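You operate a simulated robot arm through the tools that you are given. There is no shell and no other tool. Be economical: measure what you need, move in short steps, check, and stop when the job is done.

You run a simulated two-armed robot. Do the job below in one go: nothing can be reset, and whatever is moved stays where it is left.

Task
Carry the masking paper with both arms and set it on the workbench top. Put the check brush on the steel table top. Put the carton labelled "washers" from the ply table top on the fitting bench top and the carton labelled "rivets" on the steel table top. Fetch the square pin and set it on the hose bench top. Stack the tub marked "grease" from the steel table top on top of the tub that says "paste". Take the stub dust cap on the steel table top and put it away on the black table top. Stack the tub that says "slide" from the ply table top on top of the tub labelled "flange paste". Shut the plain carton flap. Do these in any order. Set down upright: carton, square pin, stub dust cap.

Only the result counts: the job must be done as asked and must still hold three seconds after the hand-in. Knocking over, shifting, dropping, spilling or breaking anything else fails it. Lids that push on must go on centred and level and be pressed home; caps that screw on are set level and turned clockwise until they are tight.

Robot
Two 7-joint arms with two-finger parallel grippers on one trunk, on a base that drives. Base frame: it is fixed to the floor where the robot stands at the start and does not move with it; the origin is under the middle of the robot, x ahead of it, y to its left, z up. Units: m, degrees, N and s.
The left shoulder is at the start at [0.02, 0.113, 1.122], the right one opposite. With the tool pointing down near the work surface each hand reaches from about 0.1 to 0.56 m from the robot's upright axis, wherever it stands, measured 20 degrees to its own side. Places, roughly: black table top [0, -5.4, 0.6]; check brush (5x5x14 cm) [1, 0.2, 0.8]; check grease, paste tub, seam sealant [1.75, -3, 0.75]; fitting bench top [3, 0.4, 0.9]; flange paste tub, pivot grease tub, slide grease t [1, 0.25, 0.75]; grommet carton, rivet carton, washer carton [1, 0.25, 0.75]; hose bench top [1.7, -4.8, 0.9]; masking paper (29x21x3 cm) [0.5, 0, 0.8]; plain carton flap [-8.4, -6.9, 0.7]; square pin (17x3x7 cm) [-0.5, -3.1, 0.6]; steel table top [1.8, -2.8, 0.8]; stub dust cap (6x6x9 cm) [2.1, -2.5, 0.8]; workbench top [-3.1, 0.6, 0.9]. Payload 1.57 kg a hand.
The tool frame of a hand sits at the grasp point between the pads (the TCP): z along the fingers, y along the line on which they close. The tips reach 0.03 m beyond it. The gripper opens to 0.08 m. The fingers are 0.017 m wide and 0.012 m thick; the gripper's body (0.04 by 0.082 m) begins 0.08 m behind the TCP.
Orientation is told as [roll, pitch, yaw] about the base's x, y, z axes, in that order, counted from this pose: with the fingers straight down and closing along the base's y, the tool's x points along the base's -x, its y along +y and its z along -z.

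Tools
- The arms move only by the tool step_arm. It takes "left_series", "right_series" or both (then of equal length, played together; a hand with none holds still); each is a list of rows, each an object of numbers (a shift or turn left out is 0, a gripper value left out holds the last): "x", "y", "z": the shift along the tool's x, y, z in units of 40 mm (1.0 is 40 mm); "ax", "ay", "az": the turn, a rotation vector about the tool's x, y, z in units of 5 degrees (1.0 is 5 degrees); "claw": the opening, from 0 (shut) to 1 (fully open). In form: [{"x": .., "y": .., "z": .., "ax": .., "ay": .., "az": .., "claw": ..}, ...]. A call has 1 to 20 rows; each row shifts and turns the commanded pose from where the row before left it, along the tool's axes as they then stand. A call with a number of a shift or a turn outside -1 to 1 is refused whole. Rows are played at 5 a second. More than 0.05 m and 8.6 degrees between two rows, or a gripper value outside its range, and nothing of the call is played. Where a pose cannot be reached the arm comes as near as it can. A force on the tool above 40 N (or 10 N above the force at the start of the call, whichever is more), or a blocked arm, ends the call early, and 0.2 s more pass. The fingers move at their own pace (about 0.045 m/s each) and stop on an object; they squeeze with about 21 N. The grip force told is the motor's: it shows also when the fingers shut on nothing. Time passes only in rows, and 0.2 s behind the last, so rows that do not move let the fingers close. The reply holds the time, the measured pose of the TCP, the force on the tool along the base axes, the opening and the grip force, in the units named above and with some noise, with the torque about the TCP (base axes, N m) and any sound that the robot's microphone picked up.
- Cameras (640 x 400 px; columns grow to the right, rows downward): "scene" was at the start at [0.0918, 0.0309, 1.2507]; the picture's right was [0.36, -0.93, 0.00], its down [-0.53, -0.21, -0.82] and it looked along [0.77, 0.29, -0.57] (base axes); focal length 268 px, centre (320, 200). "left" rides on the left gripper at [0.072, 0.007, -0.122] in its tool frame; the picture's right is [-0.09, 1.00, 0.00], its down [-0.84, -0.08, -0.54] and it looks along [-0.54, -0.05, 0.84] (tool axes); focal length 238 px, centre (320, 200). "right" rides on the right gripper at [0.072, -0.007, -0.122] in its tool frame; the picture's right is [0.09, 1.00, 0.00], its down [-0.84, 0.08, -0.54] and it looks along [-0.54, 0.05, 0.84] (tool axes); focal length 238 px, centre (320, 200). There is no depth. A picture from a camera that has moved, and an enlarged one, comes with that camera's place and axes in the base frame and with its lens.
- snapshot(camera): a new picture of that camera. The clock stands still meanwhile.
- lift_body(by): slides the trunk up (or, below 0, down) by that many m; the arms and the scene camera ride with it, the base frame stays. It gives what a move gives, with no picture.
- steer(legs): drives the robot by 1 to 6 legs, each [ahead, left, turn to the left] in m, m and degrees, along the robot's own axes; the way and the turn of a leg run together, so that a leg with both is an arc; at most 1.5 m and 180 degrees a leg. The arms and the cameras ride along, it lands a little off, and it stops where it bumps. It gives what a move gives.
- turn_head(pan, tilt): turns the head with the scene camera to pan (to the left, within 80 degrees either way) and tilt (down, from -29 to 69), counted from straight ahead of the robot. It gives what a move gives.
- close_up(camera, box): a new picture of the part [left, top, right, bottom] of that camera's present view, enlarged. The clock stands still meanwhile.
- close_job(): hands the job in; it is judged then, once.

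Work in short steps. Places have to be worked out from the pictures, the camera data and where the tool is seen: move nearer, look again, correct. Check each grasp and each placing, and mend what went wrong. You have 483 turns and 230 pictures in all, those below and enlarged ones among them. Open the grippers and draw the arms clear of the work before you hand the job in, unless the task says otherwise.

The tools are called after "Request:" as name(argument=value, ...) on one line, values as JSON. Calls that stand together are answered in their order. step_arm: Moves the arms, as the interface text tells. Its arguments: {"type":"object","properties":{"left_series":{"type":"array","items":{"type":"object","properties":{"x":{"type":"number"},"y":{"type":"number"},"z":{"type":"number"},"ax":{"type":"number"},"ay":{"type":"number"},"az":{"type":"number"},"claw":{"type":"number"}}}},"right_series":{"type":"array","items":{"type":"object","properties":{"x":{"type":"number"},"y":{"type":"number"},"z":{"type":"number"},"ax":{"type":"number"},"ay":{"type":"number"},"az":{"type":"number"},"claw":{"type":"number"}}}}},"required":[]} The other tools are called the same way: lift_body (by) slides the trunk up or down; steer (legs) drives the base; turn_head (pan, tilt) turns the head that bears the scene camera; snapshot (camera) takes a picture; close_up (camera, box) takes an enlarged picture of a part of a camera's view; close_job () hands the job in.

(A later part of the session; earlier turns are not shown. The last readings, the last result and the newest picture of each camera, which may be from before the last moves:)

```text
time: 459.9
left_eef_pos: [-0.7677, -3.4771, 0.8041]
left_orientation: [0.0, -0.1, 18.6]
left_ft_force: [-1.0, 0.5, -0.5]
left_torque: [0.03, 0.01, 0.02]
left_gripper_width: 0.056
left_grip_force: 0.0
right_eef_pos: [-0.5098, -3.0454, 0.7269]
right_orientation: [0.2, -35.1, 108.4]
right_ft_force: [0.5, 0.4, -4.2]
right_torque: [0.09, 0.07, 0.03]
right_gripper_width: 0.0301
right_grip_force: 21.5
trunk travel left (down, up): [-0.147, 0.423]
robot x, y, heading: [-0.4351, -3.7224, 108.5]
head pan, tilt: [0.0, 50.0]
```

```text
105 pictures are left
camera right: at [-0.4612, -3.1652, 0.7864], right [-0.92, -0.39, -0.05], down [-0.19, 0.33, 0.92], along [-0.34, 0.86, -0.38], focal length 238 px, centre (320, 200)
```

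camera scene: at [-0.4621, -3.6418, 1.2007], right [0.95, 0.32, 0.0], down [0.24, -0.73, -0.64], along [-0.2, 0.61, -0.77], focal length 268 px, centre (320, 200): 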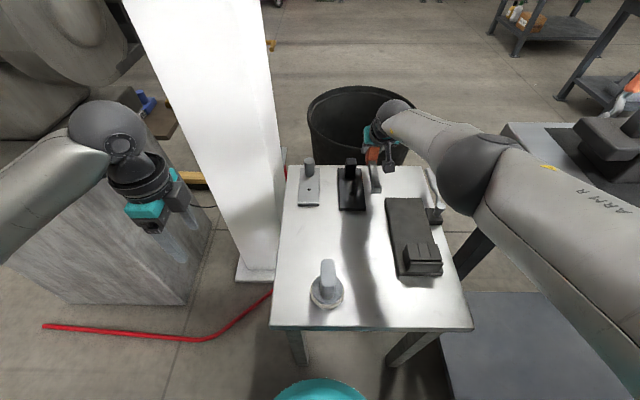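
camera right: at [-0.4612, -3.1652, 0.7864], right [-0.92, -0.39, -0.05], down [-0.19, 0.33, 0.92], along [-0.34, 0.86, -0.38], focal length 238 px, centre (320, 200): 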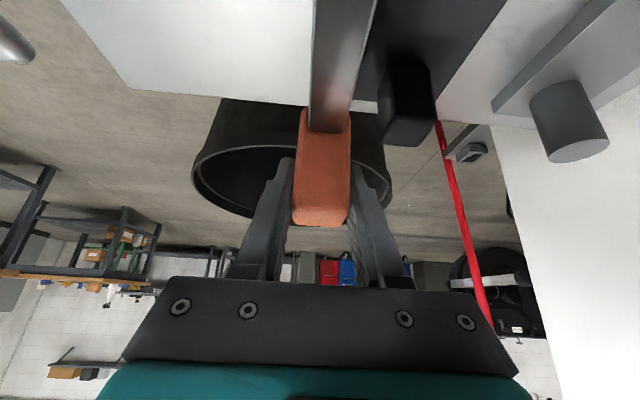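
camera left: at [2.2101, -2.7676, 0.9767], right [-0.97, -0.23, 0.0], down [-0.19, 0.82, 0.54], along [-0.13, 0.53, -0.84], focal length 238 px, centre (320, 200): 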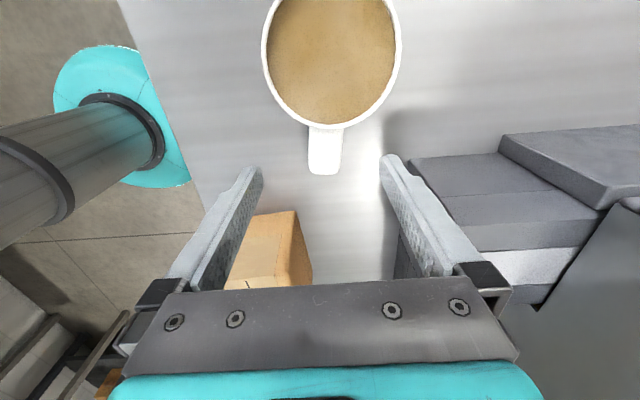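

The pin is held without droop. I raise, retract the arm, back out and turn to face the hose bench.

Request:
lift_body(by=0.38)

Request:
steer(legs=[[-0.7, 0, 0]])

Request:
step_arm(right_series=[{"x": 0.78, "z": -0.55}, {"x": 0.78, "z": -0.55}, {"x": 0.78, "z": -0.55}, {"x": 0.78, "z": -0.55}, {"x": 0.78, "z": -0.55}])

Request:
steer(legs=[[0, 0, 90], [0, 0, 90]])

Request:
turn_head(pan=35, tilt=40)

Request:
snapshot(camera="scene")

```text
time: 463.6
left_eef_pos: [-0.767, -3.4771, 1.1835]
left_orientation: [0.1, -0.1, 18.6]
left_ft_force: [0.4, 0.2, 0.0]
left_torque: [0.02, 0.0, 0.01]
left_gripper_width: 0.056
left_grip_force: 0.1
right_eef_pos: [-0.5105, -3.0453, 1.1064]
right_orientation: [0.2, -35.0, 108.5]
right_ft_force: [-0.5, 0.2, -3.2]
right_torque: [0.11, 0.03, 0.0]
right_gripper_width: 0.0298
right_grip_force: 21.1
trunk travel left (down, up): [-0.527, 0.043]
robot x, y, heading: [-0.4371, -3.7241, 108.6]
head pan, tilt: [0.0, 50.0]
```

```text
time: 467.4
left_eef_pos: [-0.5441, -4.1382, 1.1844]
left_orientation: [0.0, -0.1, 18.7]
left_ft_force: [-0.2, -0.1, -0.1]
left_torque: [-0.02, 0.01, -0.01]
left_gripper_width: 0.0558
left_grip_force: 0.0
right_eef_pos: [-0.289, -3.7049, 1.1062]
right_orientation: [0.2, -35.1, 108.6]
right_ft_force: [-0.2, -0.2, -3.5]
right_torque: [0.12, 0.07, 0.02]
right_gripper_width: 0.03
right_grip_force: 20.9
trunk travel left (down, up): [-0.527, 0.043]
robot x, y, heading: [-0.2119, -4.3853, 108.5]
head pan, tilt: [0.0, 50.0]
```

```text
time: 468.6
left_eef_pos: [-0.5434, -4.1377, 1.1851]
left_orientation: [0.0, 0.0, 18.8]
left_ft_force: [0.1, 0.5, 1.0]
left_torque: [0.01, 0.04, 0.01]
left_gripper_width: 0.0558
left_grip_force: 0.1
right_eef_pos: [-0.2263, -3.8857, 1.1085]
right_orientation: [0.4, -35.3, 108.5]
right_ft_force: [0.5, -0.2, -3.3]
right_torque: [0.12, 0.11, 0.02]
right_gripper_width: 0.0298
right_grip_force: 20.7
trunk travel left (down, up): [-0.527, 0.043]
robot x, y, heading: [-0.2133, -4.3852, 108.8]
head pan, tilt: [0.0, 50.0]
```

```text
time: 476.7
left_eef_pos: [0.1184, -4.632, 1.1843]
left_orientation: [0.0, -0.1, -161.8]
left_ft_force: [0.8, 1.0, 0.0]
left_torque: [-0.02, -0.01, -0.02]
left_gripper_width: 0.0562
left_grip_force: 0.0
right_eef_pos: [-0.198, -4.8806, 1.1063]
right_orientation: [0.2, -35.1, -71.7]
right_ft_force: [-0.6, -0.5, -3.5]
right_torque: [-0.11, -0.04, 0.01]
right_gripper_width: 0.0298
right_grip_force: 20.8
trunk travel left (down, up): [-0.527, 0.043]
robot x, y, heading: [-0.2134, -4.3819, -71.6]
head pan, tilt: [0.0, 50.0]
```

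```text
time: 477.7
left_eef_pos: [0.1222, -4.6317, 1.1848]
left_orientation: [0.0, -0.1, -161.7]
left_ft_force: [-0.5, -0.4, -0.1]
left_torque: [0.01, 0.04, 0.05]
left_gripper_width: 0.0559
left_grip_force: 0.0
right_eef_pos: [-0.1982, -4.8821, 1.1064]
right_orientation: [0.2, -35.1, -71.9]
right_ft_force: [0.8, -0.8, -3.5]
right_torque: [-0.15, -0.07, 0.01]
right_gripper_width: 0.03
right_grip_force: 20.7
trunk travel left (down, up): [-0.527, 0.043]
robot x, y, heading: [-0.2099, -4.3811, -71.8]
head pan, tilt: [35.0, 40.0]
```

```text
104 pictures are left
camera scene: at [-0.1404, -4.4445, 1.5949], right [-0.6, -0.8, 0.0], down [-0.52, 0.38, -0.77], along [0.61, -0.46, -0.64], focal length 268 px, centre (320, 200)
```

scene: 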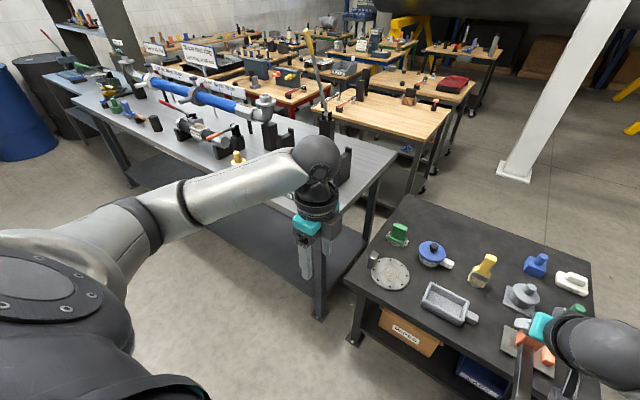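

The dust cap is seen standing on the black table. I move 0.65 m east to stand in front of the hose bench's west part and look at its top.

Request:
steer(legs=[[0, 0.65, 0.3]])

Request:
turn_head(pan=0, tilt=40)

Request:
snapshot(camera="scene")

```text
time: 481.3
left_eef_pos: [0.7358, -4.4201, 1.1837]
left_orientation: [0.0, -0.1, -161.0]
left_ft_force: [0.1, -0.3, -0.2]
left_torque: [-0.04, 0.0, -0.01]
left_gripper_width: 0.0559
left_grip_force: 0.1
right_eef_pos: [0.4189, -4.6748, 1.1062]
right_orientation: [0.3, -35.1, -71.2]
right_ft_force: [0.0, -0.9, -3.8]
right_torque: [-0.13, -0.01, -0.01]
right_gripper_width: 0.0297
right_grip_force: 21.0
trunk travel left (down, up): [-0.527, 0.043]
robot x, y, heading: [0.403, -4.1777, -71.0]
head pan, tilt: [35.0, 40.0]
```

```text
time: 482.3
left_eef_pos: [0.7351, -4.4213, 1.1847]
left_orientation: [0.0, -0.1, -161.1]
left_ft_force: [1.7, -0.5, 0.1]
left_torque: [0.02, 0.03, -0.02]
left_gripper_width: 0.0562
left_grip_force: 0.1
right_eef_pos: [0.4192, -4.6748, 1.1055]
right_orientation: [0.2, -35.0, -71.1]
right_ft_force: [-0.2, -1.4, -3.7]
right_torque: [-0.12, -0.05, 0.0]
right_gripper_width: 0.0298
right_grip_force: 20.9
trunk travel left (down, up): [-0.527, 0.043]
robot x, y, heading: [0.398, -4.1756, -71.1]
head pan, tilt: [0.0, 40.0]
```

```text
103 pictures are left
camera scene: at [0.4318, -4.2675, 1.5949], right [-0.95, -0.33, 0.0], down [-0.21, 0.61, -0.77], along [0.25, -0.72, -0.64], focal length 268 px, centre (320, 200)
```

scene: 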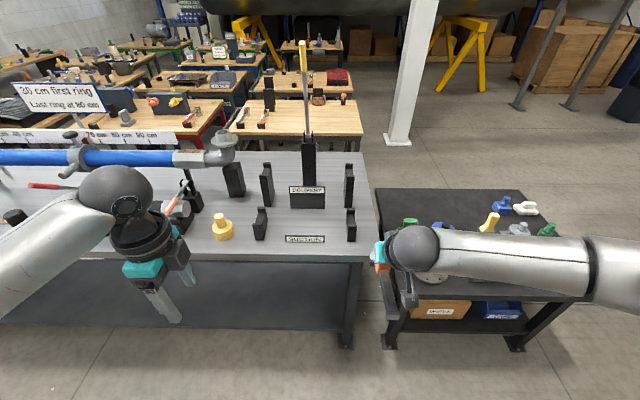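

The west end holds cradles. I move the left hand out of view and look along the bench to the left.

Request:
turn_head(pan=45, tilt=30)

Request:
snapshot(camera="scene")

```text
time: 483.4
left_eef_pos: [0.7357, -4.4206, 1.1841]
left_orientation: [0.0, -0.2, -161.1]
left_ft_force: [-0.5, 0.3, -0.6]
left_torque: [0.03, 0.04, 0.01]
left_gripper_width: 0.056
left_grip_force: 0.1
right_eef_pos: [0.4197, -4.6743, 1.1069]
right_orientation: [0.2, -35.2, -71.1]
right_ft_force: [0.2, 0.2, -3.9]
right_torque: [-0.13, -0.04, 0.01]
right_gripper_width: 0.0296
right_grip_force: 21.3
trunk travel left (down, up): [-0.527, 0.043]
robot x, y, heading: [0.3988, -4.1764, -71.2]
head pan, tilt: [45.0, 30.0]
```

```text
102 pictures are left
camera scene: at [0.4852, -4.227, 1.6102], right [-0.44, -0.9, 0.0], down [-0.45, 0.22, -0.87], along [0.78, -0.38, -0.5], focal length 268 px, centre (320, 200)
```

scene: 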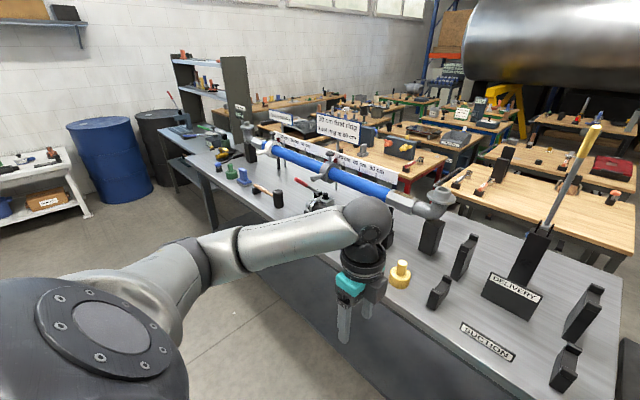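

Request:
steer(legs=[[0, 0.55, 0]])

Request:
turn_head(pan=0, tilt=35)

Request:
snapshot(camera="scene")

```text
time: 486.6
left_eef_pos: [1.257, -4.2411, 1.1848]
left_orientation: [0.1, 0.0, -160.9]
left_ft_force: [0.5, 0.4, 0.0]
left_torque: [0.02, 0.01, 0.0]
left_gripper_width: 0.0559
left_grip_force: 0.1
right_eef_pos: [0.9401, -4.496, 1.1069]
right_orientation: [0.2, -35.1, -70.9]
right_ft_force: [0.2, 0.1, -3.8]
right_torque: [-0.12, -0.03, -0.02]
right_gripper_width: 0.03
right_grip_force: 20.8
trunk travel left (down, up): [-0.527, 0.043]
robot x, y, heading: [0.9239, -3.9976, -70.7]
head pan, tilt: [45.0, 30.0]
```

```text
time: 487.7
left_eef_pos: [1.2575, -4.2398, 1.1838]
left_orientation: [0.0, -0.1, -160.9]
left_ft_force: [0.8, 0.0, 0.2]
left_torque: [-0.04, 0.0, -0.03]
left_gripper_width: 0.0561
left_grip_force: 0.1
right_eef_pos: [0.94, -4.4954, 1.1069]
right_orientation: [0.2, -35.1, -71.0]
right_ft_force: [0.3, -0.3, -4.5]
right_torque: [-0.12, -0.05, -0.02]
right_gripper_width: 0.0302
right_grip_force: 20.6
trunk travel left (down, up): [-0.527, 0.043]
robot x, y, heading: [0.9173, -3.9968, -70.8]
head pan, tilt: [0.0, 35.0]
```

```text
101 pictures are left
camera scene: at [0.9533, -4.091, 1.6025], right [-0.94, -0.33, 0.0], down [-0.19, 0.54, -0.82], along [0.27, -0.77, -0.57], focal length 268 px, centre (320, 200)
```

scene: 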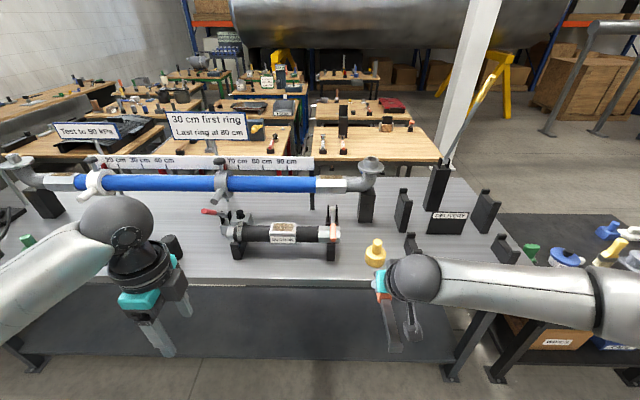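

There appears to be a free gap between a black cylinder and the hose cradle on the left. I move 0.5 m further left and look again.

Request:
steer(legs=[[0, 0.5, -0.4]])

Request:
turn_head(pan=0, tilt=40)

Request:
snapshot(camera="scene")

```text
time: 490.6
left_eef_pos: [1.723, -4.0816, 1.1834]
left_orientation: [0.1, -0.1, -161.2]
left_ft_force: [0.2, 0.4, 0.3]
left_torque: [0.02, 0.01, -0.02]
left_gripper_width: 0.0561
left_grip_force: 0.0
right_eef_pos: [1.405, -4.3353, 1.1065]
right_orientation: [0.1, -35.0, -71.3]
right_ft_force: [0.7, 0.1, -4.7]
right_torque: [-0.15, -0.02, -0.03]
right_gripper_width: 0.03
right_grip_force: 21.1
trunk travel left (down, up): [-0.527, 0.043]
robot x, y, heading: [1.3874, -3.8372, -71.1]
head pan, tilt: [0.0, 35.0]
```

```text
time: 491.3
left_eef_pos: [1.7227, -4.0821, 1.1844]
left_orientation: [0.1, -0.1, -161.2]
left_ft_force: [-1.0, 0.3, 0.2]
left_torque: [0.01, 0.01, 0.0]
left_gripper_width: 0.056
left_grip_force: 0.0
right_eef_pos: [1.4065, -4.3338, 1.1058]
right_orientation: [0.2, -35.0, -71.4]
right_ft_force: [-0.8, 0.1, -4.3]
right_torque: [-0.1, 0.01, -0.01]
right_gripper_width: 0.0299
right_grip_force: 20.8
trunk travel left (down, up): [-0.527, 0.043]
robot x, y, heading: [1.3909, -3.8381, -71.0]
head pan, tilt: [0.0, 40.0]
```

```text
100 pictures are left
camera scene: at [1.4197, -3.928, 1.5949], right [-0.95, -0.32, 0.0], down [-0.21, 0.61, -0.77], along [0.25, -0.73, -0.64], focal length 268 px, centre (320, 200)
```

scene: 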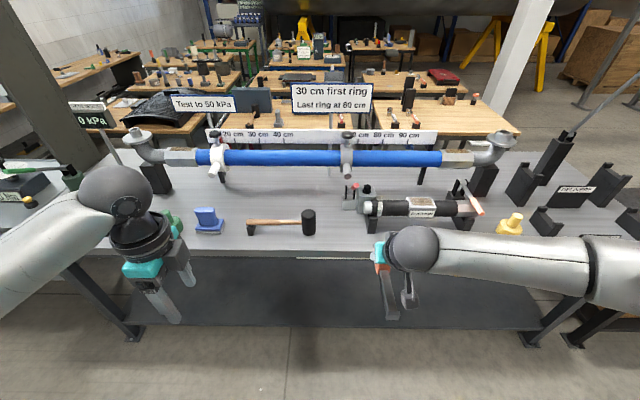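

The gap between the hammer and the black hose (about 14 cm wide) is free. I drive forward .33 and left .08 to hold the pin above it.

Request:
steer(legs=[[0, 0.08, -0.2], [0.33, 0, 0]])

Request:
turn_head(pan=-10, tilt=50)

Request:
snapshot(camera="scene")

Request:
snapshot(camera="right")

```text
time: 494.1
left_eef_pos: [1.9041, -4.3706, 1.1849]
left_orientation: [0.0, -0.1, -161.5]
left_ft_force: [0.2, -0.1, 0.0]
left_torque: [0.01, 0.0, -0.03]
left_gripper_width: 0.0558
left_grip_force: 0.1
right_eef_pos: [1.5843, -4.621, 1.1055]
right_orientation: [0.2, -34.9, -71.6]
right_ft_force: [-0.3, 0.0, -4.3]
right_torque: [-0.11, -0.02, 0.0]
right_gripper_width: 0.03
right_grip_force: 20.9
trunk travel left (down, up): [-0.527, 0.043]
robot x, y, heading: [1.5682, -4.1266, -71.5]
head pan, tilt: [0.0, 40.0]
```

```text
time: 494.8
left_eef_pos: [1.9033, -4.371, 1.1848]
left_orientation: [0.1, -0.1, -161.5]
left_ft_force: [0.3, 0.3, 0.1]
left_torque: [-0.01, -0.02, -0.01]
left_gripper_width: 0.0559
left_grip_force: 0.0
right_eef_pos: [1.5845, -4.6202, 1.1064]
right_orientation: [0.3, -35.0, -71.5]
right_ft_force: [0.1, 0.8, -4.5]
right_torque: [-0.13, -0.07, 0.01]
right_gripper_width: 0.0301
right_grip_force: 20.6
trunk travel left (down, up): [-0.527, 0.043]
robot x, y, heading: [1.5676, -4.1232, -71.6]
head pan, tilt: [-10.0, 50.0]
```

```text
99 pictures are left
camera scene: at [1.5849, -4.2091, 1.5808], right [-0.99, -0.15, 0.0], down [-0.11, 0.76, -0.64], along [0.1, -0.64, -0.77], focal length 268 px, centre (320, 200)
```

scene: 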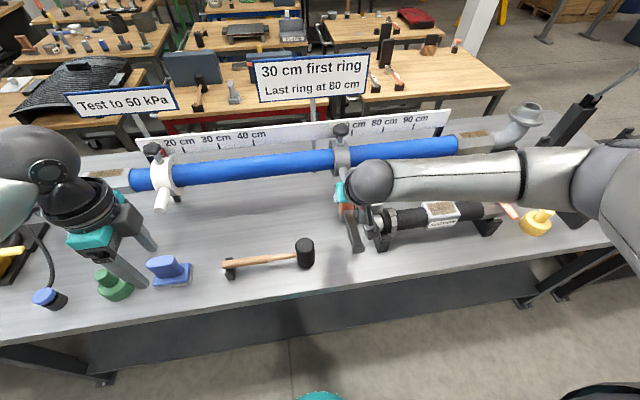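

```text
98 pictures are left
camera right: at [1.5376, -4.4997, 1.1661], right [0.92, 0.39, -0.05], down [0.19, -0.33, 0.92], along [0.34, -0.86, -0.38], focal length 238 px, centre (320, 200)
```

right: 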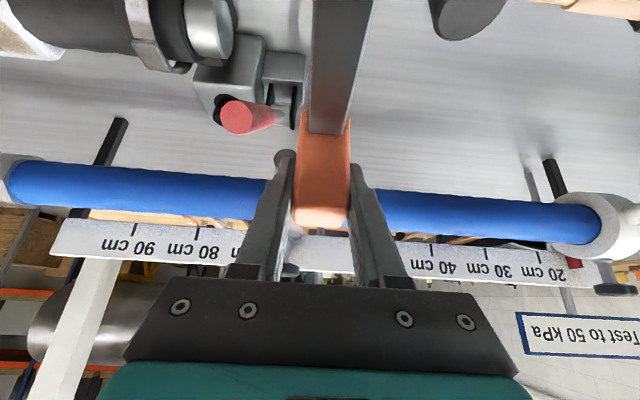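

The pin should be 3.5 cm further left to sit midway between hammer head and valve. I shift, then lower the trunk 8 cm and check.

Request:
step_arm(right_series=[{"y": 0.45}, {"y": 0.45}, {}])

Request:
lift_body(by=-0.08)

Request:
snapshot(camera="right")

Request:
close_up(camera="scene", box=[200, 160, 440, 320])

```text
time: 495.6
left_eef_pos: [1.9024, -4.3702, 1.1847]
left_orientation: [0.0, 0.0, -161.5]
left_ft_force: [0.5, 0.6, 0.4]
left_torque: [0.03, 0.02, 0.01]
left_gripper_width: 0.056
left_grip_force: 0.0
right_eef_pos: [1.619, -4.6091, 1.1063]
right_orientation: [0.3, -35.0, -71.7]
right_ft_force: [-0.8, 0.1, -5.0]
right_torque: [-0.13, -0.05, 0.03]
right_gripper_width: 0.0298
right_grip_force: 20.7
trunk travel left (down, up): [-0.527, 0.043]
robot x, y, heading: [1.5696, -4.1216, -71.3]
head pan, tilt: [-10.0, 50.0]
```

```text
time: 496.8
left_eef_pos: [1.903, -4.3697, 1.1038]
left_orientation: [0.0, -0.1, -161.4]
left_ft_force: [0.4, 0.8, -0.3]
left_torque: [0.05, -0.03, 0.01]
left_gripper_width: 0.0558
left_grip_force: 0.2
right_eef_pos: [1.6185, -4.6102, 1.0281]
right_orientation: [0.2, -35.0, -71.5]
right_ft_force: [-0.5, 0.0, -4.4]
right_torque: [-0.09, -0.04, -0.02]
right_gripper_width: 0.0299
right_grip_force: 21.2
trunk travel left (down, up): [-0.447, 0.123]
robot x, y, heading: [1.5734, -4.1205, -71.5]
head pan, tilt: [-10.0, 50.0]
```

```text
97 pictures are left
camera right: at [1.5723, -4.4883, 1.0864], right [0.92, 0.39, -0.05], down [0.19, -0.33, 0.92], along [0.34, -0.86, -0.38], focal length 238 px, centre (320, 200)
```

right: 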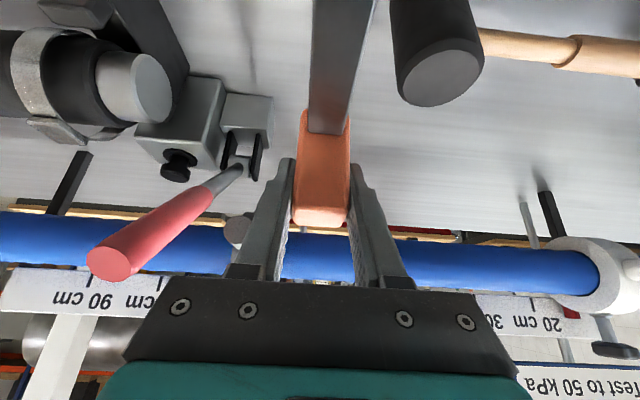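

```text
2.50 times, centred on (320, 240) of scene
camera zoom: at [1.5848, -4.2092, 1.5008], right [-0.99, -0.15, 0.0], down [-0.11, 0.76, -0.64], along [0.1, -0.64, -0.77], focal length 669 px, centre (320, 100)
```

zoom: 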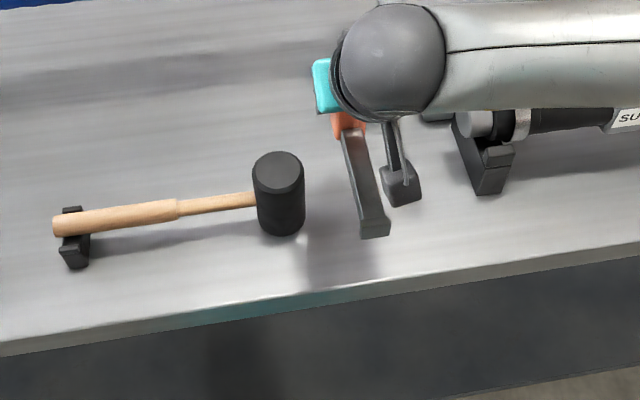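

Clearance is about 2 cm on both sides. I lower slowly to contact.

Request:
step_arm(right_series=[{"x": 0.24, "z": 0.34}, {"x": 0.24, "z": 0.34}, {"x": 0.12, "z": 0.17}, {"x": 0.057, "z": 0.082}, {"x": 0.057, "z": 0.082}, {"x": 0.057, "z": 0.082}, {"x": 0.057, "z": 0.082}, {}])

Request:
snapshot(camera="right")

Request:
close_up(camera="scene", box=[200, 160, 440, 320])

```text
time: 498.6
left_eef_pos: [1.9023, -4.3693, 1.1038]
left_orientation: [0.1, -0.1, -161.5]
left_ft_force: [0.1, -0.2, -0.1]
left_torque: [-0.01, 0.02, 0.0]
left_gripper_width: 0.0561
left_grip_force: 0.1
right_eef_pos: [1.6195, -4.6085, 0.9681]
right_orientation: [0.2, -35.0, -71.6]
right_ft_force: [-1.0, -0.3, -3.3]
right_torque: [-0.13, -0.06, -0.02]
right_gripper_width: 0.0301
right_grip_force: 21.4
trunk travel left (down, up): [-0.447, 0.123]
robot x, y, heading: [1.5717, -4.1197, -71.6]
head pan, tilt: [-10.0, 50.0]
```

```text
95 pictures are left
camera right: at [1.5727, -4.4883, 1.0286], right [0.92, 0.39, -0.05], down [0.19, -0.33, 0.92], along [0.34, -0.86, -0.38], focal length 238 px, centre (320, 200)
```

right: 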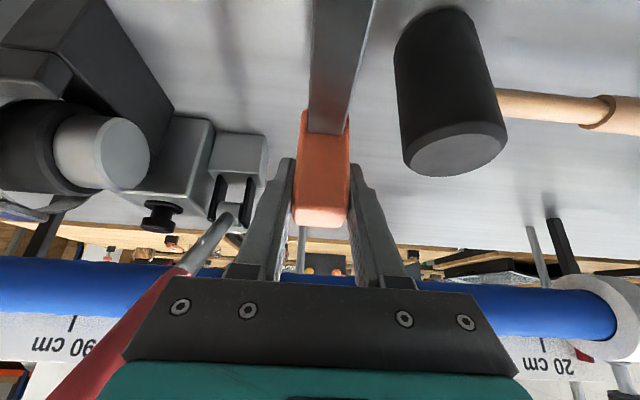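

```text
2.50 times, centred on (320, 240) of scene
camera zoom: at [1.5849, -4.2093, 1.5007], right [-0.99, -0.15, 0.0], down [-0.11, 0.76, -0.64], along [0.1, -0.64, -0.77], focal length 669 px, centre (320, 100)
```

zoom: 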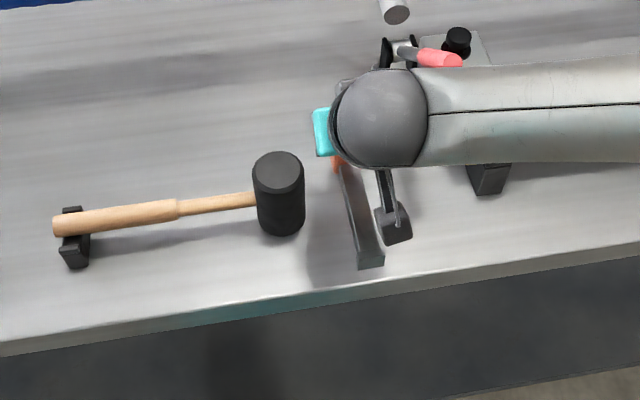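

I move the pin 2 cm further in from the edge, then continue lowering.

Request:
step_arm(right_series=[{"x": -0.41, "z": 0.29}, {"x": 0.057, "z": 0.082}, {"x": 0.057, "z": 0.082}, {"x": 0.057, "z": 0.082}, {"x": 0.057, "z": 0.082}, {}])

```text
time: 500.0
left_eef_pos: [1.9036, -4.3695, 1.1051]
left_orientation: [0.0, -0.1, -161.5]
left_ft_force: [0.4, 0.0, 0.1]
left_torque: [-0.01, 0.0, 0.02]
left_gripper_width: 0.0562
left_grip_force: 0.0
right_eef_pos: [1.6263, -4.628, 0.952]
right_orientation: [0.2, -35.0, -71.6]
right_ft_force: [0.2, -1.3, -3.8]
right_torque: [-0.12, -0.01, 0.02]
right_gripper_width: 0.03
right_grip_force: 21.1
trunk travel left (down, up): [-0.447, 0.123]
robot x, y, heading: [1.5716, -4.1212, -71.4]
head pan, tilt: [-10.0, 50.0]
```

Request:
step_arm(right_series=[{"x": 0.057, "z": 0.082}, {"x": 0.057, "z": 0.082}, {"x": 0.057, "z": 0.082}, {"x": 0.057, "z": 0.082}, {"x": 0.057, "z": 0.082}, {}])

Request:
close_up(camera="scene", box=[200, 160, 440, 320])

```text
time: 501.4
left_eef_pos: [1.9022, -4.3686, 1.1042]
left_orientation: [0.1, -0.1, -161.6]
left_ft_force: [-0.1, 0.2, 0.4]
left_torque: [-0.01, 0.01, 0.02]
left_gripper_width: 0.0561
left_grip_force: 0.1
right_eef_pos: [1.6262, -4.6269, 0.9324]
right_orientation: [0.1, -35.1, -71.6]
right_ft_force: [0.1, -1.9, -4.2]
right_torque: [-0.1, -0.05, -0.01]
right_gripper_width: 0.0297
right_grip_force: 20.5
trunk travel left (down, up): [-0.447, 0.123]
robot x, y, heading: [1.5701, -4.1205, -71.6]
head pan, tilt: [-10.0, 50.0]
```

```text
2.50 times, centred on (320, 240) of scene
camera zoom: at [1.5849, -4.2093, 1.5007], right [-0.99, -0.15, 0.0], down [-0.11, 0.76, -0.64], along [0.1, -0.64, -0.77], focal length 669 px, centre (320, 100)
```

zoom: 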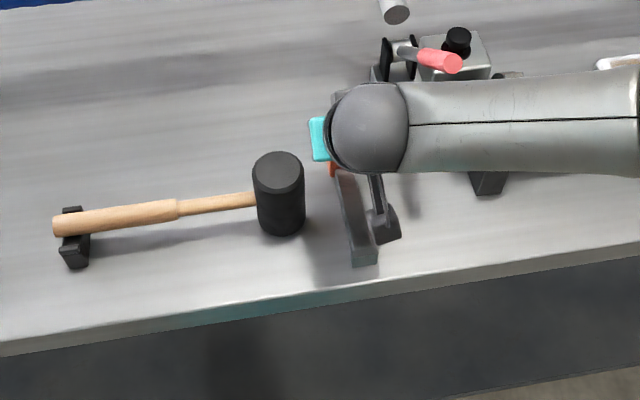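

Request:
step_arm(right_series=[{"x": 0.043, "z": 0.061}, {"x": 0.043, "z": 0.061}, {"x": 0.043, "z": 0.061}, {"x": 0.043, "z": 0.061}, {}])

```text
time: 502.6
left_eef_pos: [1.9029, -4.3701, 1.1048]
left_orientation: [0.1, 0.0, -161.5]
left_ft_force: [-0.4, 0.6, -0.3]
left_torque: [0.02, 0.0, 0.01]
left_gripper_width: 0.0558
left_grip_force: 0.0
right_eef_pos: [1.6261, -4.6269, 0.9208]
right_orientation: [0.2, -35.0, -71.6]
right_ft_force: [0.4, -0.7, -4.0]
right_torque: [-0.11, -0.04, 0.02]
right_gripper_width: 0.03
right_grip_force: 21.4
trunk travel left (down, up): [-0.447, 0.123]
robot x, y, heading: [1.5724, -4.125, -71.4]
head pan, tilt: [-10.0, 50.0]
```

Request:
step_arm(right_series=[{"x": 0.043, "z": 0.061}, {"x": 0.043, "z": 0.061}, {"x": 0.043, "z": 0.061}, {"x": 0.043, "z": 0.061}, {"x": 0.043, "z": 0.061}, {}])

Request:
close_up(camera="scene", box=[200, 160, 440, 320])

Request:
snapshot(camera="right")

```text
time: 504.0
left_eef_pos: [1.9031, -4.3689, 1.1034]
left_orientation: [0.1, -0.1, -161.4]
left_ft_force: [1.1, -1.5, 0.6]
left_torque: [0.04, 0.01, 0.0]
left_gripper_width: 0.056
left_grip_force: 0.0
right_eef_pos: [1.6252, -4.6278, 0.9062]
right_orientation: [0.0, -35.1, -71.6]
right_ft_force: [-1.8, 0.9, 2.0]
right_torque: [0.55, 0.3, 0.11]
right_gripper_width: 0.0299
right_grip_force: 21.2
trunk travel left (down, up): [-0.447, 0.123]
robot x, y, heading: [1.5714, -4.1182, -71.6]
head pan, tilt: [-10.0, 50.0]
```

```text
2.50 times, centred on (320, 240) of scene
camera zoom: at [1.5847, -4.2089, 1.5008], right [-0.99, -0.15, 0.0], down [-0.11, 0.76, -0.64], along [0.1, -0.64, -0.77], focal length 669 px, centre (320, 100)
```

zoom: 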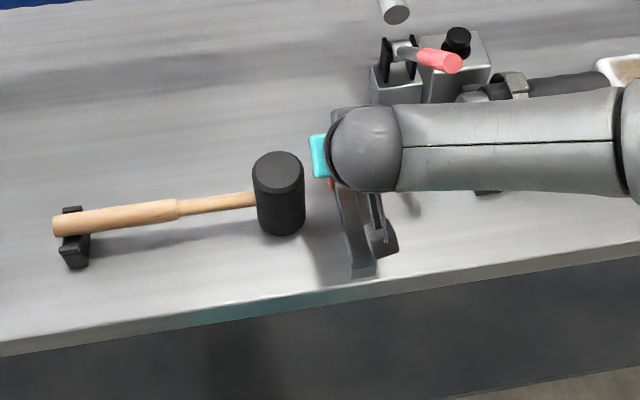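

```text
91 pictures are left
camera right: at [1.5788, -4.5076, 0.9662], right [0.92, 0.39, -0.05], down [0.19, -0.33, 0.92], along [0.34, -0.86, -0.38], focal length 238 px, centre (320, 200)
```

right: 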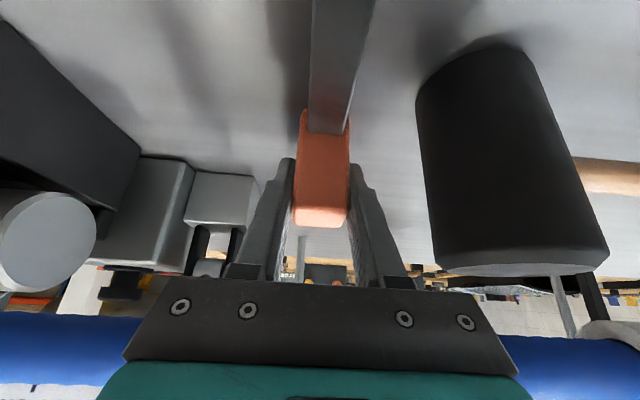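

The near end touches first, so it is slightly pitched. I lower a few more mm until it sits flat.

Request:
step_arm(right_series=[{"x": 0.03, "z": 0.041}, {"x": 0.03, "z": 0.041}, {}])

```text
time: 504.8
left_eef_pos: [1.9031, -4.3698, 1.1051]
left_orientation: [0.0, -0.1, -161.5]
left_ft_force: [0.1, 0.0, -0.1]
left_torque: [-0.01, -0.01, -0.01]
left_gripper_width: 0.0558
left_grip_force: 0.1
right_eef_pos: [1.6253, -4.628, 0.904]
right_orientation: [0.3, -35.3, -71.4]
right_ft_force: [-2.6, -1.1, 14.7]
right_torque: [-0.17, 0.3, -0.1]
right_gripper_width: 0.0298
right_grip_force: 20.9
trunk travel left (down, up): [-0.447, 0.123]
robot x, y, heading: [1.5702, -4.124, -71.6]
head pan, tilt: [-10.0, 50.0]
```

Flat contact now. I open the fingers just slightly because of the narrow gap, and withdraw along the finger direction.

Request:
step_arm(right_series=[{"claw": 0.45}, {}, {}, {"x": -0.05, "z": -0.15}, {"z": -0.4}, {"z": -0.6}])

Request:
snapshot(camera="right")

```text
time: 506.2
left_eef_pos: [1.9032, -4.3693, 1.1047]
left_orientation: [0.0, -0.1, -161.5]
left_ft_force: [-0.1, -0.1, -1.0]
left_torque: [-0.04, 0.03, 0.01]
left_gripper_width: 0.0561
left_grip_force: 0.0
right_eef_pos: [1.6187, -4.6032, 0.9421]
right_orientation: [0.3, -35.1, -71.6]
right_ft_force: [-0.2, -0.2, -1.1]
right_torque: [-0.02, 0.01, -0.03]
right_gripper_width: 0.0361
right_grip_force: 0.1
trunk travel left (down, up): [-0.447, 0.123]
robot x, y, heading: [1.5715, -4.1188, -71.8]
head pan, tilt: [-10.0, 50.0]
```

```text
90 pictures are left
camera right: at [1.5715, -4.4827, 1.0014], right [0.92, 0.39, -0.05], down [0.19, -0.33, 0.92], along [0.34, -0.86, -0.38], focal length 238 px, centre (320, 200)
```

right: 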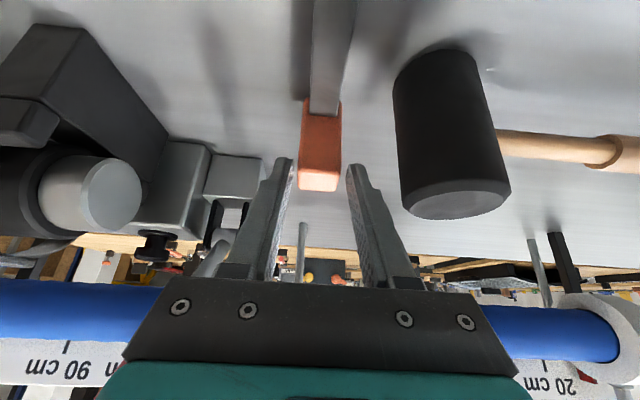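

The pin stands free. I withdraw fully, raise and look.

Request:
step_arm(right_series=[{"z": -0.8}, {"z": -0.8}, {"z": -0.8, "x": -0.3}, {"z": -0.8, "x": -0.3}])

Request:
lift_body(by=0.12)

Request:
steer(legs=[[-0.3, 0, 0]])

Request:
snapshot(camera="scene")

```text
time: 507.2
left_eef_pos: [1.9019, -4.3685, 1.104]
left_orientation: [0.0, -0.1, -161.5]
left_ft_force: [-0.5, 0.1, -0.5]
left_torque: [-0.05, -0.03, -0.02]
left_gripper_width: 0.0559
left_grip_force: 0.0
right_eef_pos: [1.5981, -4.5521, 1.0593]
right_orientation: [0.1, -35.0, -71.6]
right_ft_force: [0.3, 0.7, 0.2]
right_torque: [-0.02, 0.03, 0.01]
right_gripper_width: 0.0361
right_grip_force: 0.1
trunk travel left (down, up): [-0.447, 0.123]
robot x, y, heading: [1.5686, -4.1235, -71.6]
head pan, tilt: [-10.0, 50.0]
```

```text
time: 508.7
left_eef_pos: [1.9031, -4.3691, 1.2242]
left_orientation: [0.1, -0.2, -161.4]
left_ft_force: [-0.9, -0.2, 0.0]
left_torque: [0.02, -0.03, 0.01]
left_gripper_width: 0.0562
left_grip_force: 0.1
right_eef_pos: [1.5987, -4.5532, 1.1777]
right_orientation: [0.2, -34.9, -71.6]
right_ft_force: [0.2, -0.8, 1.1]
right_torque: [-0.01, 0.0, 0.01]
right_gripper_width: 0.0361
right_grip_force: 0.2
trunk travel left (down, up): [-0.567, 0.003]
robot x, y, heading: [1.5678, -4.1219, -71.3]
head pan, tilt: [-10.0, 50.0]
```

```text
time: 510.8
left_eef_pos: [1.8075, -4.0875, 1.2235]
left_orientation: [0.1, -0.2, -161.5]
left_ft_force: [0.0, 0.8, -0.5]
left_torque: [0.0, 0.04, -0.01]
left_gripper_width: 0.0561
left_grip_force: 0.1
right_eef_pos: [1.5034, -4.272, 1.1784]
right_orientation: [0.1, -35.1, -71.7]
right_ft_force: [0.4, 0.2, -0.2]
right_torque: [-0.03, 0.01, -0.01]
right_gripper_width: 0.0359
right_grip_force: 0.0
trunk travel left (down, up): [-0.567, 0.003]
robot x, y, heading: [1.4756, -3.8407, -71.6]
head pan, tilt: [-10.0, 50.0]
```

```text
89 pictures are left
camera scene: at [1.4902, -3.9259, 1.6208], right [-0.99, -0.15, 0.0], down [-0.11, 0.76, -0.64], along [0.09, -0.64, -0.77], focal length 268 px, centre (320, 200)
```

scene: 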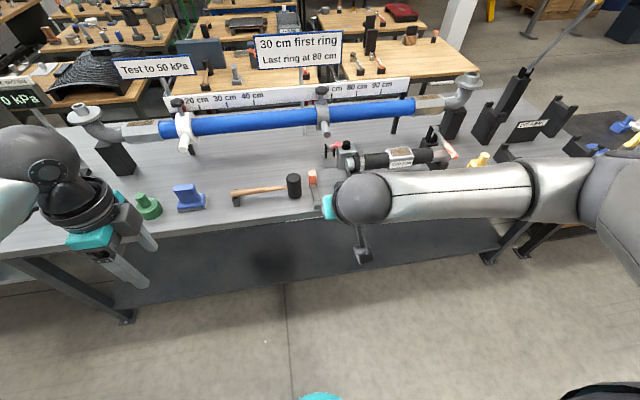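

Request:
close_up(camera="scene", box=[220, 130, 400, 250])

```text
3.33 times, centred on (310, 190) of scene
camera zoom: at [1.4902, -3.9259, 1.6208], right [-0.99, -0.15, 0.0], down [-0.11, 0.76, -0.64], along [0.09, -0.64, -0.77], focal length 892 px, centre (353, 233)
```

zoom: 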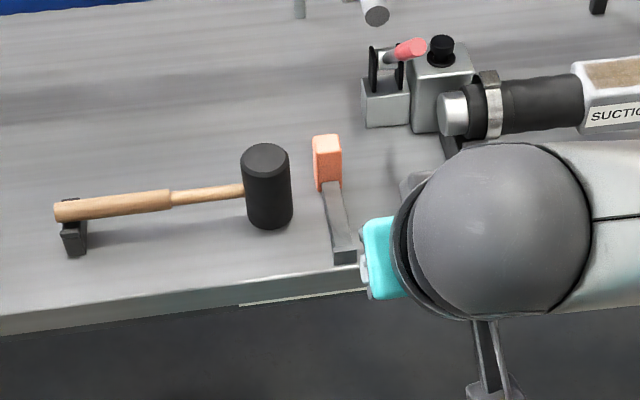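

The square pin stands upright on the hose bench. What remains is the plain carton flap far to the west. I straighten the right hand, tuck it, and head west.

Request:
step_arm(right_series=[{"ay": 1, "x": 0.5}, {"ay": 1, "x": 0.5}, {"ay": 1, "x": 0.5}, {"ay": 1}, {"ay": 1}, {"ay": 1}, {"ay": 1, "claw": 1}])

Request:
steer(legs=[[0, 0, -90], [0, 0.1, 0], [1.5, 0, 0], [0.8, 0, 0]])

Request:
turn_head(pan=0, tilt=12)

Request:
snapshot(camera="scene")

```text
time: 512.4
left_eef_pos: [1.8072, -4.0867, 1.2244]
left_orientation: [0.2, -0.1, -161.5]
left_ft_force: [-0.5, 0.0, -0.2]
left_torque: [-0.01, 0.02, -0.01]
left_gripper_width: 0.0562
left_grip_force: 0.0
right_eef_pos: [1.4891, -4.2216, 1.1493]
right_orientation: [0.2, -0.1, -71.6]
right_ft_force: [0.5, -0.6, -0.2]
right_torque: [0.0, 0.0, 0.02]
right_gripper_width: 0.07
right_grip_force: 0.0
trunk travel left (down, up): [-0.567, 0.003]
robot x, y, heading: [1.4753, -3.8392, -71.2]
head pan, tilt: [-10.0, 50.0]
```

```text
time: 528.2
left_eef_pos: [-0.9311, -4.9538, 1.224]
left_orientation: [0.0, -0.1, 107.3]
left_ft_force: [0.8, 0.8, 0.2]
left_torque: [-0.02, -0.04, -0.01]
left_gripper_width: 0.0559
left_grip_force: 0.0
right_eef_pos: [-1.0584, -4.632, 1.1487]
right_orientation: [0.1, 0.0, -162.6]
right_ft_force: [-0.9, -0.6, -0.5]
right_torque: [0.05, -0.03, 0.02]
right_gripper_width: 0.0802
right_grip_force: 0.0
trunk travel left (down, up): [-0.567, 0.003]
robot x, y, heading: [-0.6784, -4.6271, -162.6]
head pan, tilt: [-10.0, 50.0]
```

```text
time: 529.2
left_eef_pos: [-0.932, -4.9531, 1.2241]
left_orientation: [0.0, -0.1, 107.3]
left_ft_force: [0.2, 0.2, -0.1]
left_torque: [-0.01, -0.01, 0.0]
left_gripper_width: 0.056
left_grip_force: 0.1
right_eef_pos: [-1.0593, -4.6313, 1.1493]
right_orientation: [0.1, 0.0, -162.7]
right_ft_force: [0.0, 0.2, 0.6]
right_torque: [-0.03, 0.0, -0.04]
right_gripper_width: 0.0802
right_grip_force: 0.0
trunk travel left (down, up): [-0.567, 0.003]
robot x, y, heading: [-0.6783, -4.6277, -162.6]
head pan, tilt: [0.0, 12.0]
```

```text
87 pictures are left
camera scene: at [-0.7762, -4.6584, 1.6793], right [-0.3, 0.95, 0.0], down [0.2, 0.06, -0.98], along [-0.93, -0.29, -0.21], focal length 268 px, centre (320, 200)
```

scene: 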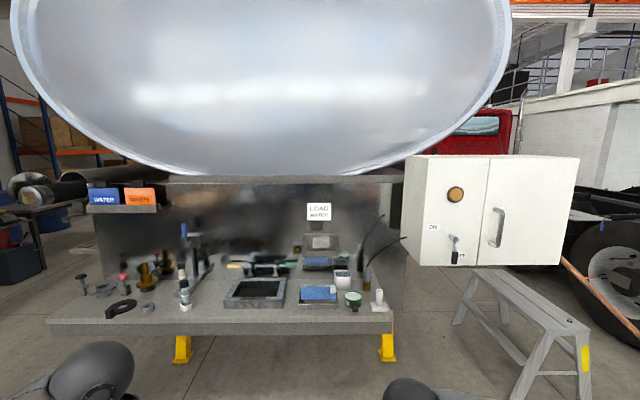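

Request:
turn_head(pan=45, tilt=12)

Request:
snapshot(camera="scene")

Request:
turn_head(pan=-45, tilt=12)

Request:
snapshot(camera="scene")

```text
time: 530.4
left_eef_pos: [-0.9305, -4.9549, 1.2239]
left_orientation: [0.0, -0.1, 107.3]
left_ft_force: [-0.3, -0.5, 0.5]
left_torque: [0.01, -0.01, 0.0]
left_gripper_width: 0.0563
left_grip_force: 0.0
right_eef_pos: [-1.0589, -4.6327, 1.1495]
right_orientation: [0.2, 0.0, -162.7]
right_ft_force: [-0.5, 0.5, 0.3]
right_torque: [-0.02, 0.02, 0.0]
right_gripper_width: 0.0798
right_grip_force: 0.1
trunk travel left (down, up): [-0.567, 0.003]
robot x, y, heading: [-0.6791, -4.6283, -163.0]
head pan, tilt: [45.0, 12.0]
```

```text
86 pictures are left
camera scene: at [-0.7305, -4.7131, 1.6794], right [-0.89, 0.47, 0.0], down [0.1, 0.18, -0.98], along [-0.46, -0.87, -0.21], focal length 268 px, centre (320, 200)
```

scene: 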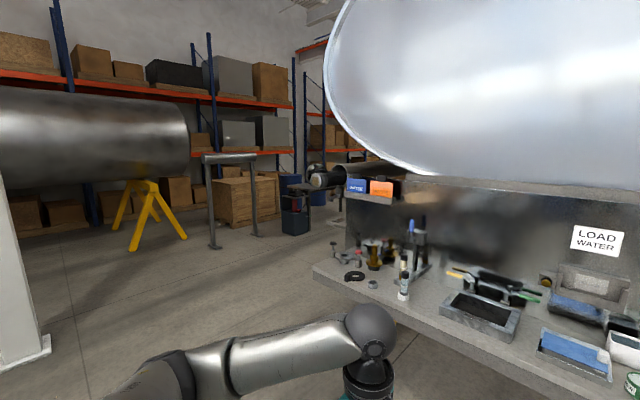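

```text
time: 532.0
left_eef_pos: [-0.9315, -4.9546, 1.2248]
left_orientation: [0.1, 0.0, 107.4]
left_ft_force: [-1.5, -1.0, 0.4]
left_torque: [-0.04, -0.03, 0.03]
left_gripper_width: 0.0559
left_grip_force: 0.1
right_eef_pos: [-1.0592, -4.6314, 1.1491]
right_orientation: [0.1, 0.0, -162.7]
right_ft_force: [0.2, 0.0, -0.3]
right_torque: [0.0, 0.01, -0.02]
right_gripper_width: 0.0801
right_grip_force: 0.1
trunk travel left (down, up): [-0.567, 0.003]
robot x, y, heading: [-0.6763, -4.6266, -162.5]
head pan, tilt: [-45.0, 12.0]
```

```text
85 pictures are left
camera scene: at [-0.7697, -4.5874, 1.6794], right [0.46, 0.89, 0.0], down [0.18, -0.1, -0.98], along [-0.87, 0.45, -0.21], focal length 268 px, centre (320, 200)
```

scene: 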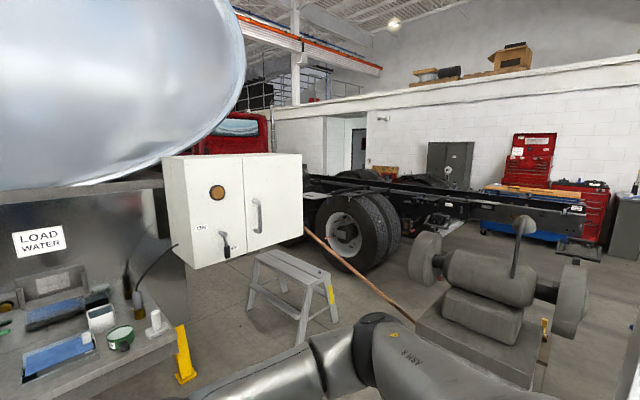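

South of the tank is open floor. I turn and drive about 3 m south between the black table and the tank platform.

Request:
steer(legs=[[0, 0, 65.5], [0, -0.2, 0], [1.5, 0, 0], [1.5, 0, 0]])

Request:
turn_head(pan=-70, tilt=15)

Request:
snapshot(camera="scene")

```text
time: 550.6
left_eef_pos: [-1.031, -7.9535, 1.2236]
left_orientation: [0.0, 0.0, 172.9]
left_ft_force: [0.4, -0.3, -0.6]
left_torque: [-0.01, 0.0, -0.03]
left_gripper_width: 0.0559
left_grip_force: 0.0
right_eef_pos: [-1.3773, -7.9365, 1.1496]
right_orientation: [0.1, 0.0, -97.0]
right_ft_force: [1.2, -1.0, -0.5]
right_torque: [0.0, -0.01, -0.01]
right_gripper_width: 0.0801
right_grip_force: 0.1
trunk travel left (down, up): [-0.567, 0.003]
robot x, y, heading: [-1.2265, -7.5884, -97.0]
head pan, tilt: [-45.0, 12.0]
```

```text
time: 551.5
left_eef_pos: [-1.0318, -7.9539, 1.2231]
left_orientation: [-0.1, -0.1, 173.0]
left_ft_force: [-0.3, -0.3, -0.5]
left_torque: [0.0, -0.01, -0.02]
left_gripper_width: 0.0559
left_grip_force: 0.1
right_eef_pos: [-1.3781, -7.9374, 1.15]
right_orientation: [0.0, 0.0, -97.0]
right_ft_force: [-0.7, 0.0, 1.0]
right_torque: [0.01, -0.02, 0.02]
right_gripper_width: 0.0799
right_grip_force: 0.1
trunk travel left (down, up): [-0.567, 0.003]
robot x, y, heading: [-1.2201, -7.5884, -96.8]
head pan, tilt: [-70.0, 15.0]
```

```text
84 pictures are left
camera scene: at [-1.3178, -7.6196, 1.6745], right [-0.23, 0.97, 0.0], down [0.25, 0.06, -0.97], along [-0.94, -0.22, -0.26], focal length 268 px, centre (320, 200)
```

scene: 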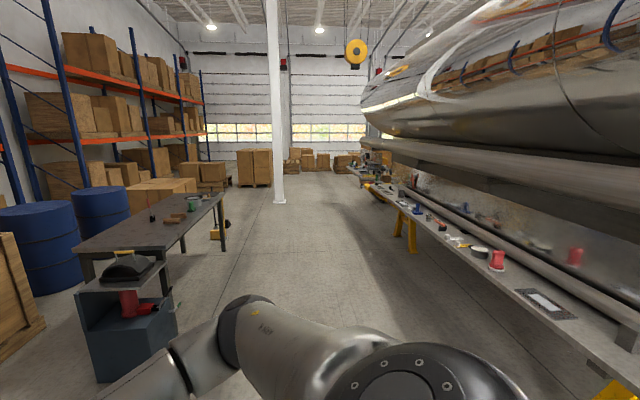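

The aisle west is clear. I turn and drive about 4.5 m west.

Request:
steer(legs=[[0, 0, -68], [1.5, 0, 0], [1.5, 0, 0], [1.5, 0, 0]])

Request:
turn_head(pan=-20, tilt=12)

Request:
snapshot(camera="scene")

```text
time: 575.9
left_eef_pos: [-5.8269, -9.1048, 1.2238]
left_orientation: [0.1, -0.1, 105.0]
left_ft_force: [-0.1, 0.2, -0.5]
left_torque: [-0.02, 0.0, -0.01]
left_gripper_width: 0.0557
left_grip_force: 0.0
right_eef_pos: [-5.9418, -8.7772, 1.1496]
right_orientation: [0.1, 0.0, -165.0]
right_ft_force: [-0.6, 0.3, -0.5]
right_torque: [0.01, 0.0, 0.01]
right_gripper_width: 0.0802
right_grip_force: 0.0
trunk travel left (down, up): [-0.567, 0.003]
robot x, y, heading: [-5.561, -8.7925, -165.3]
head pan, tilt: [-70.0, 15.0]
```

```text
time: 577.1
left_eef_pos: [-5.8253, -9.1027, 1.2244]
left_orientation: [-0.1, -0.2, 105.0]
left_ft_force: [0.6, -0.2, 0.5]
left_torque: [0.02, -0.01, 0.01]
left_gripper_width: 0.056
left_grip_force: 0.0
right_eef_pos: [-5.9408, -8.7759, 1.1491]
right_orientation: [0.1, -0.1, -165.0]
right_ft_force: [0.6, -0.1, 0.0]
right_torque: [-0.02, 0.0, 0.04]
right_gripper_width: 0.0799
right_grip_force: 0.0
trunk travel left (down, up): [-0.567, 0.003]
robot x, y, heading: [-5.5575, -8.7869, -165.0]
head pan, tilt: [-20.0, 12.0]
```

```text
83 pictures are left
camera scene: at [-5.6635, -8.782, 1.6794], right [0.09, 1.0, 0.0], down [0.21, -0.02, -0.98], along [-0.97, 0.09, -0.21], focal length 268 px, centre (320, 200)
```

scene: 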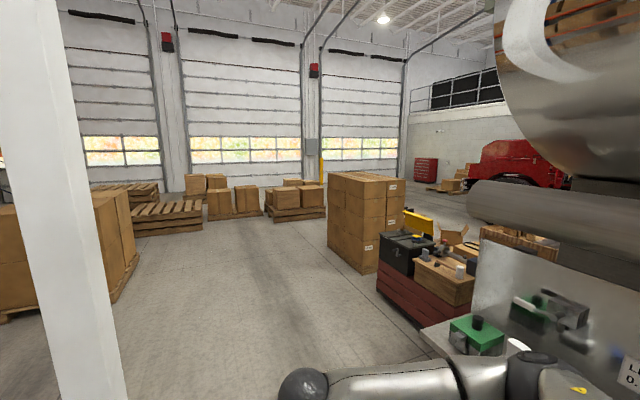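

Request:
close_up(camera="scene", box=[370, 190, 530, 310])

```text
3.33 times, centred on (450, 250) of scene
camera zoom: at [-5.6635, -8.782, 1.6794], right [0.09, 1.0, 0.0], down [0.21, -0.02, -0.98], along [-0.97, 0.09, -0.21], focal length 892 px, centre (-113, 33)
```

zoom: 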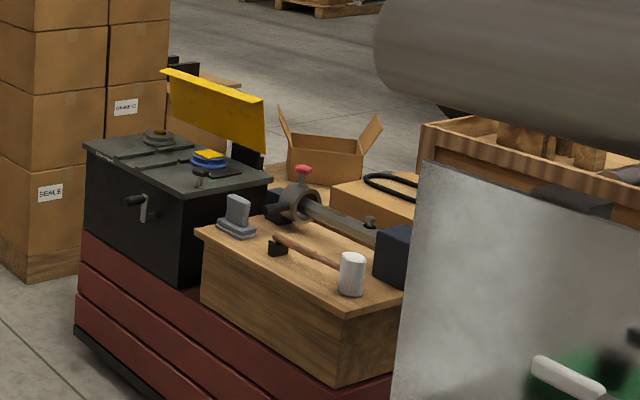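

I drive 2 m further west for a view north past the stack.

Request:
steer(legs=[[1.5, 0, -15], [0.7, 0, 0]])

Request:
turn_head(pan=-70, tilt=15)

Request:
snapshot(camera="scene")

```text
time: 587.9
left_eef_pos: [-8.072, -9.2462, 1.2243]
left_orientation: [0.0, 0.0, 91.3]
left_ft_force: [-0.5, 1.0, -1.1]
left_torque: [-0.01, 0.03, 0.0]
left_gripper_width: 0.056
left_grip_force: 0.0
right_eef_pos: [-8.1065, -8.9017, 1.1495]
right_orientation: [0.1, 0.0, -178.9]
right_ft_force: [0.2, -0.2, 0.1]
right_torque: [-0.02, -0.04, -0.01]
right_gripper_width: 0.0799
right_grip_force: 0.0
trunk travel left (down, up): [-0.567, 0.003]
robot x, y, heading: [-7.7353, -9.0036, -178.8]
head pan, tilt: [-20.0, 12.0]
```

```text
time: 589.1
left_eef_pos: [-8.0721, -9.2464, 1.2232]
left_orientation: [0.0, -0.1, 91.2]
left_ft_force: [0.3, -0.5, 0.6]
left_torque: [0.0, 0.0, 0.01]
left_gripper_width: 0.056
left_grip_force: 0.1
right_eef_pos: [-8.1053, -8.9002, 1.1497]
right_orientation: [0.1, -0.1, -178.9]
right_ft_force: [-0.2, -0.3, 0.2]
right_torque: [0.05, -0.01, 0.05]
right_gripper_width: 0.0802
right_grip_force: 0.0
trunk travel left (down, up): [-0.567, 0.003]
robot x, y, heading: [-7.7375, -9.0045, -178.7]
head pan, tilt: [-70.0, 15.0]
```

```text
81 pictures are left
camera scene: at [-7.7814, -8.9169, 1.6745], right [0.93, 0.36, 0.0], down [0.09, -0.24, -0.97], along [-0.35, 0.9, -0.26], focal length 268 px, centre (320, 200)
```

scene: 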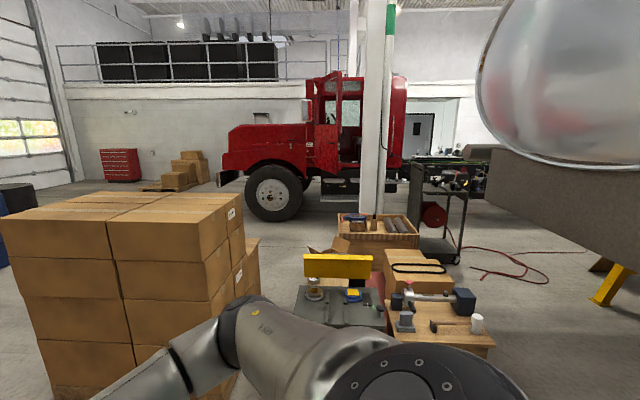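

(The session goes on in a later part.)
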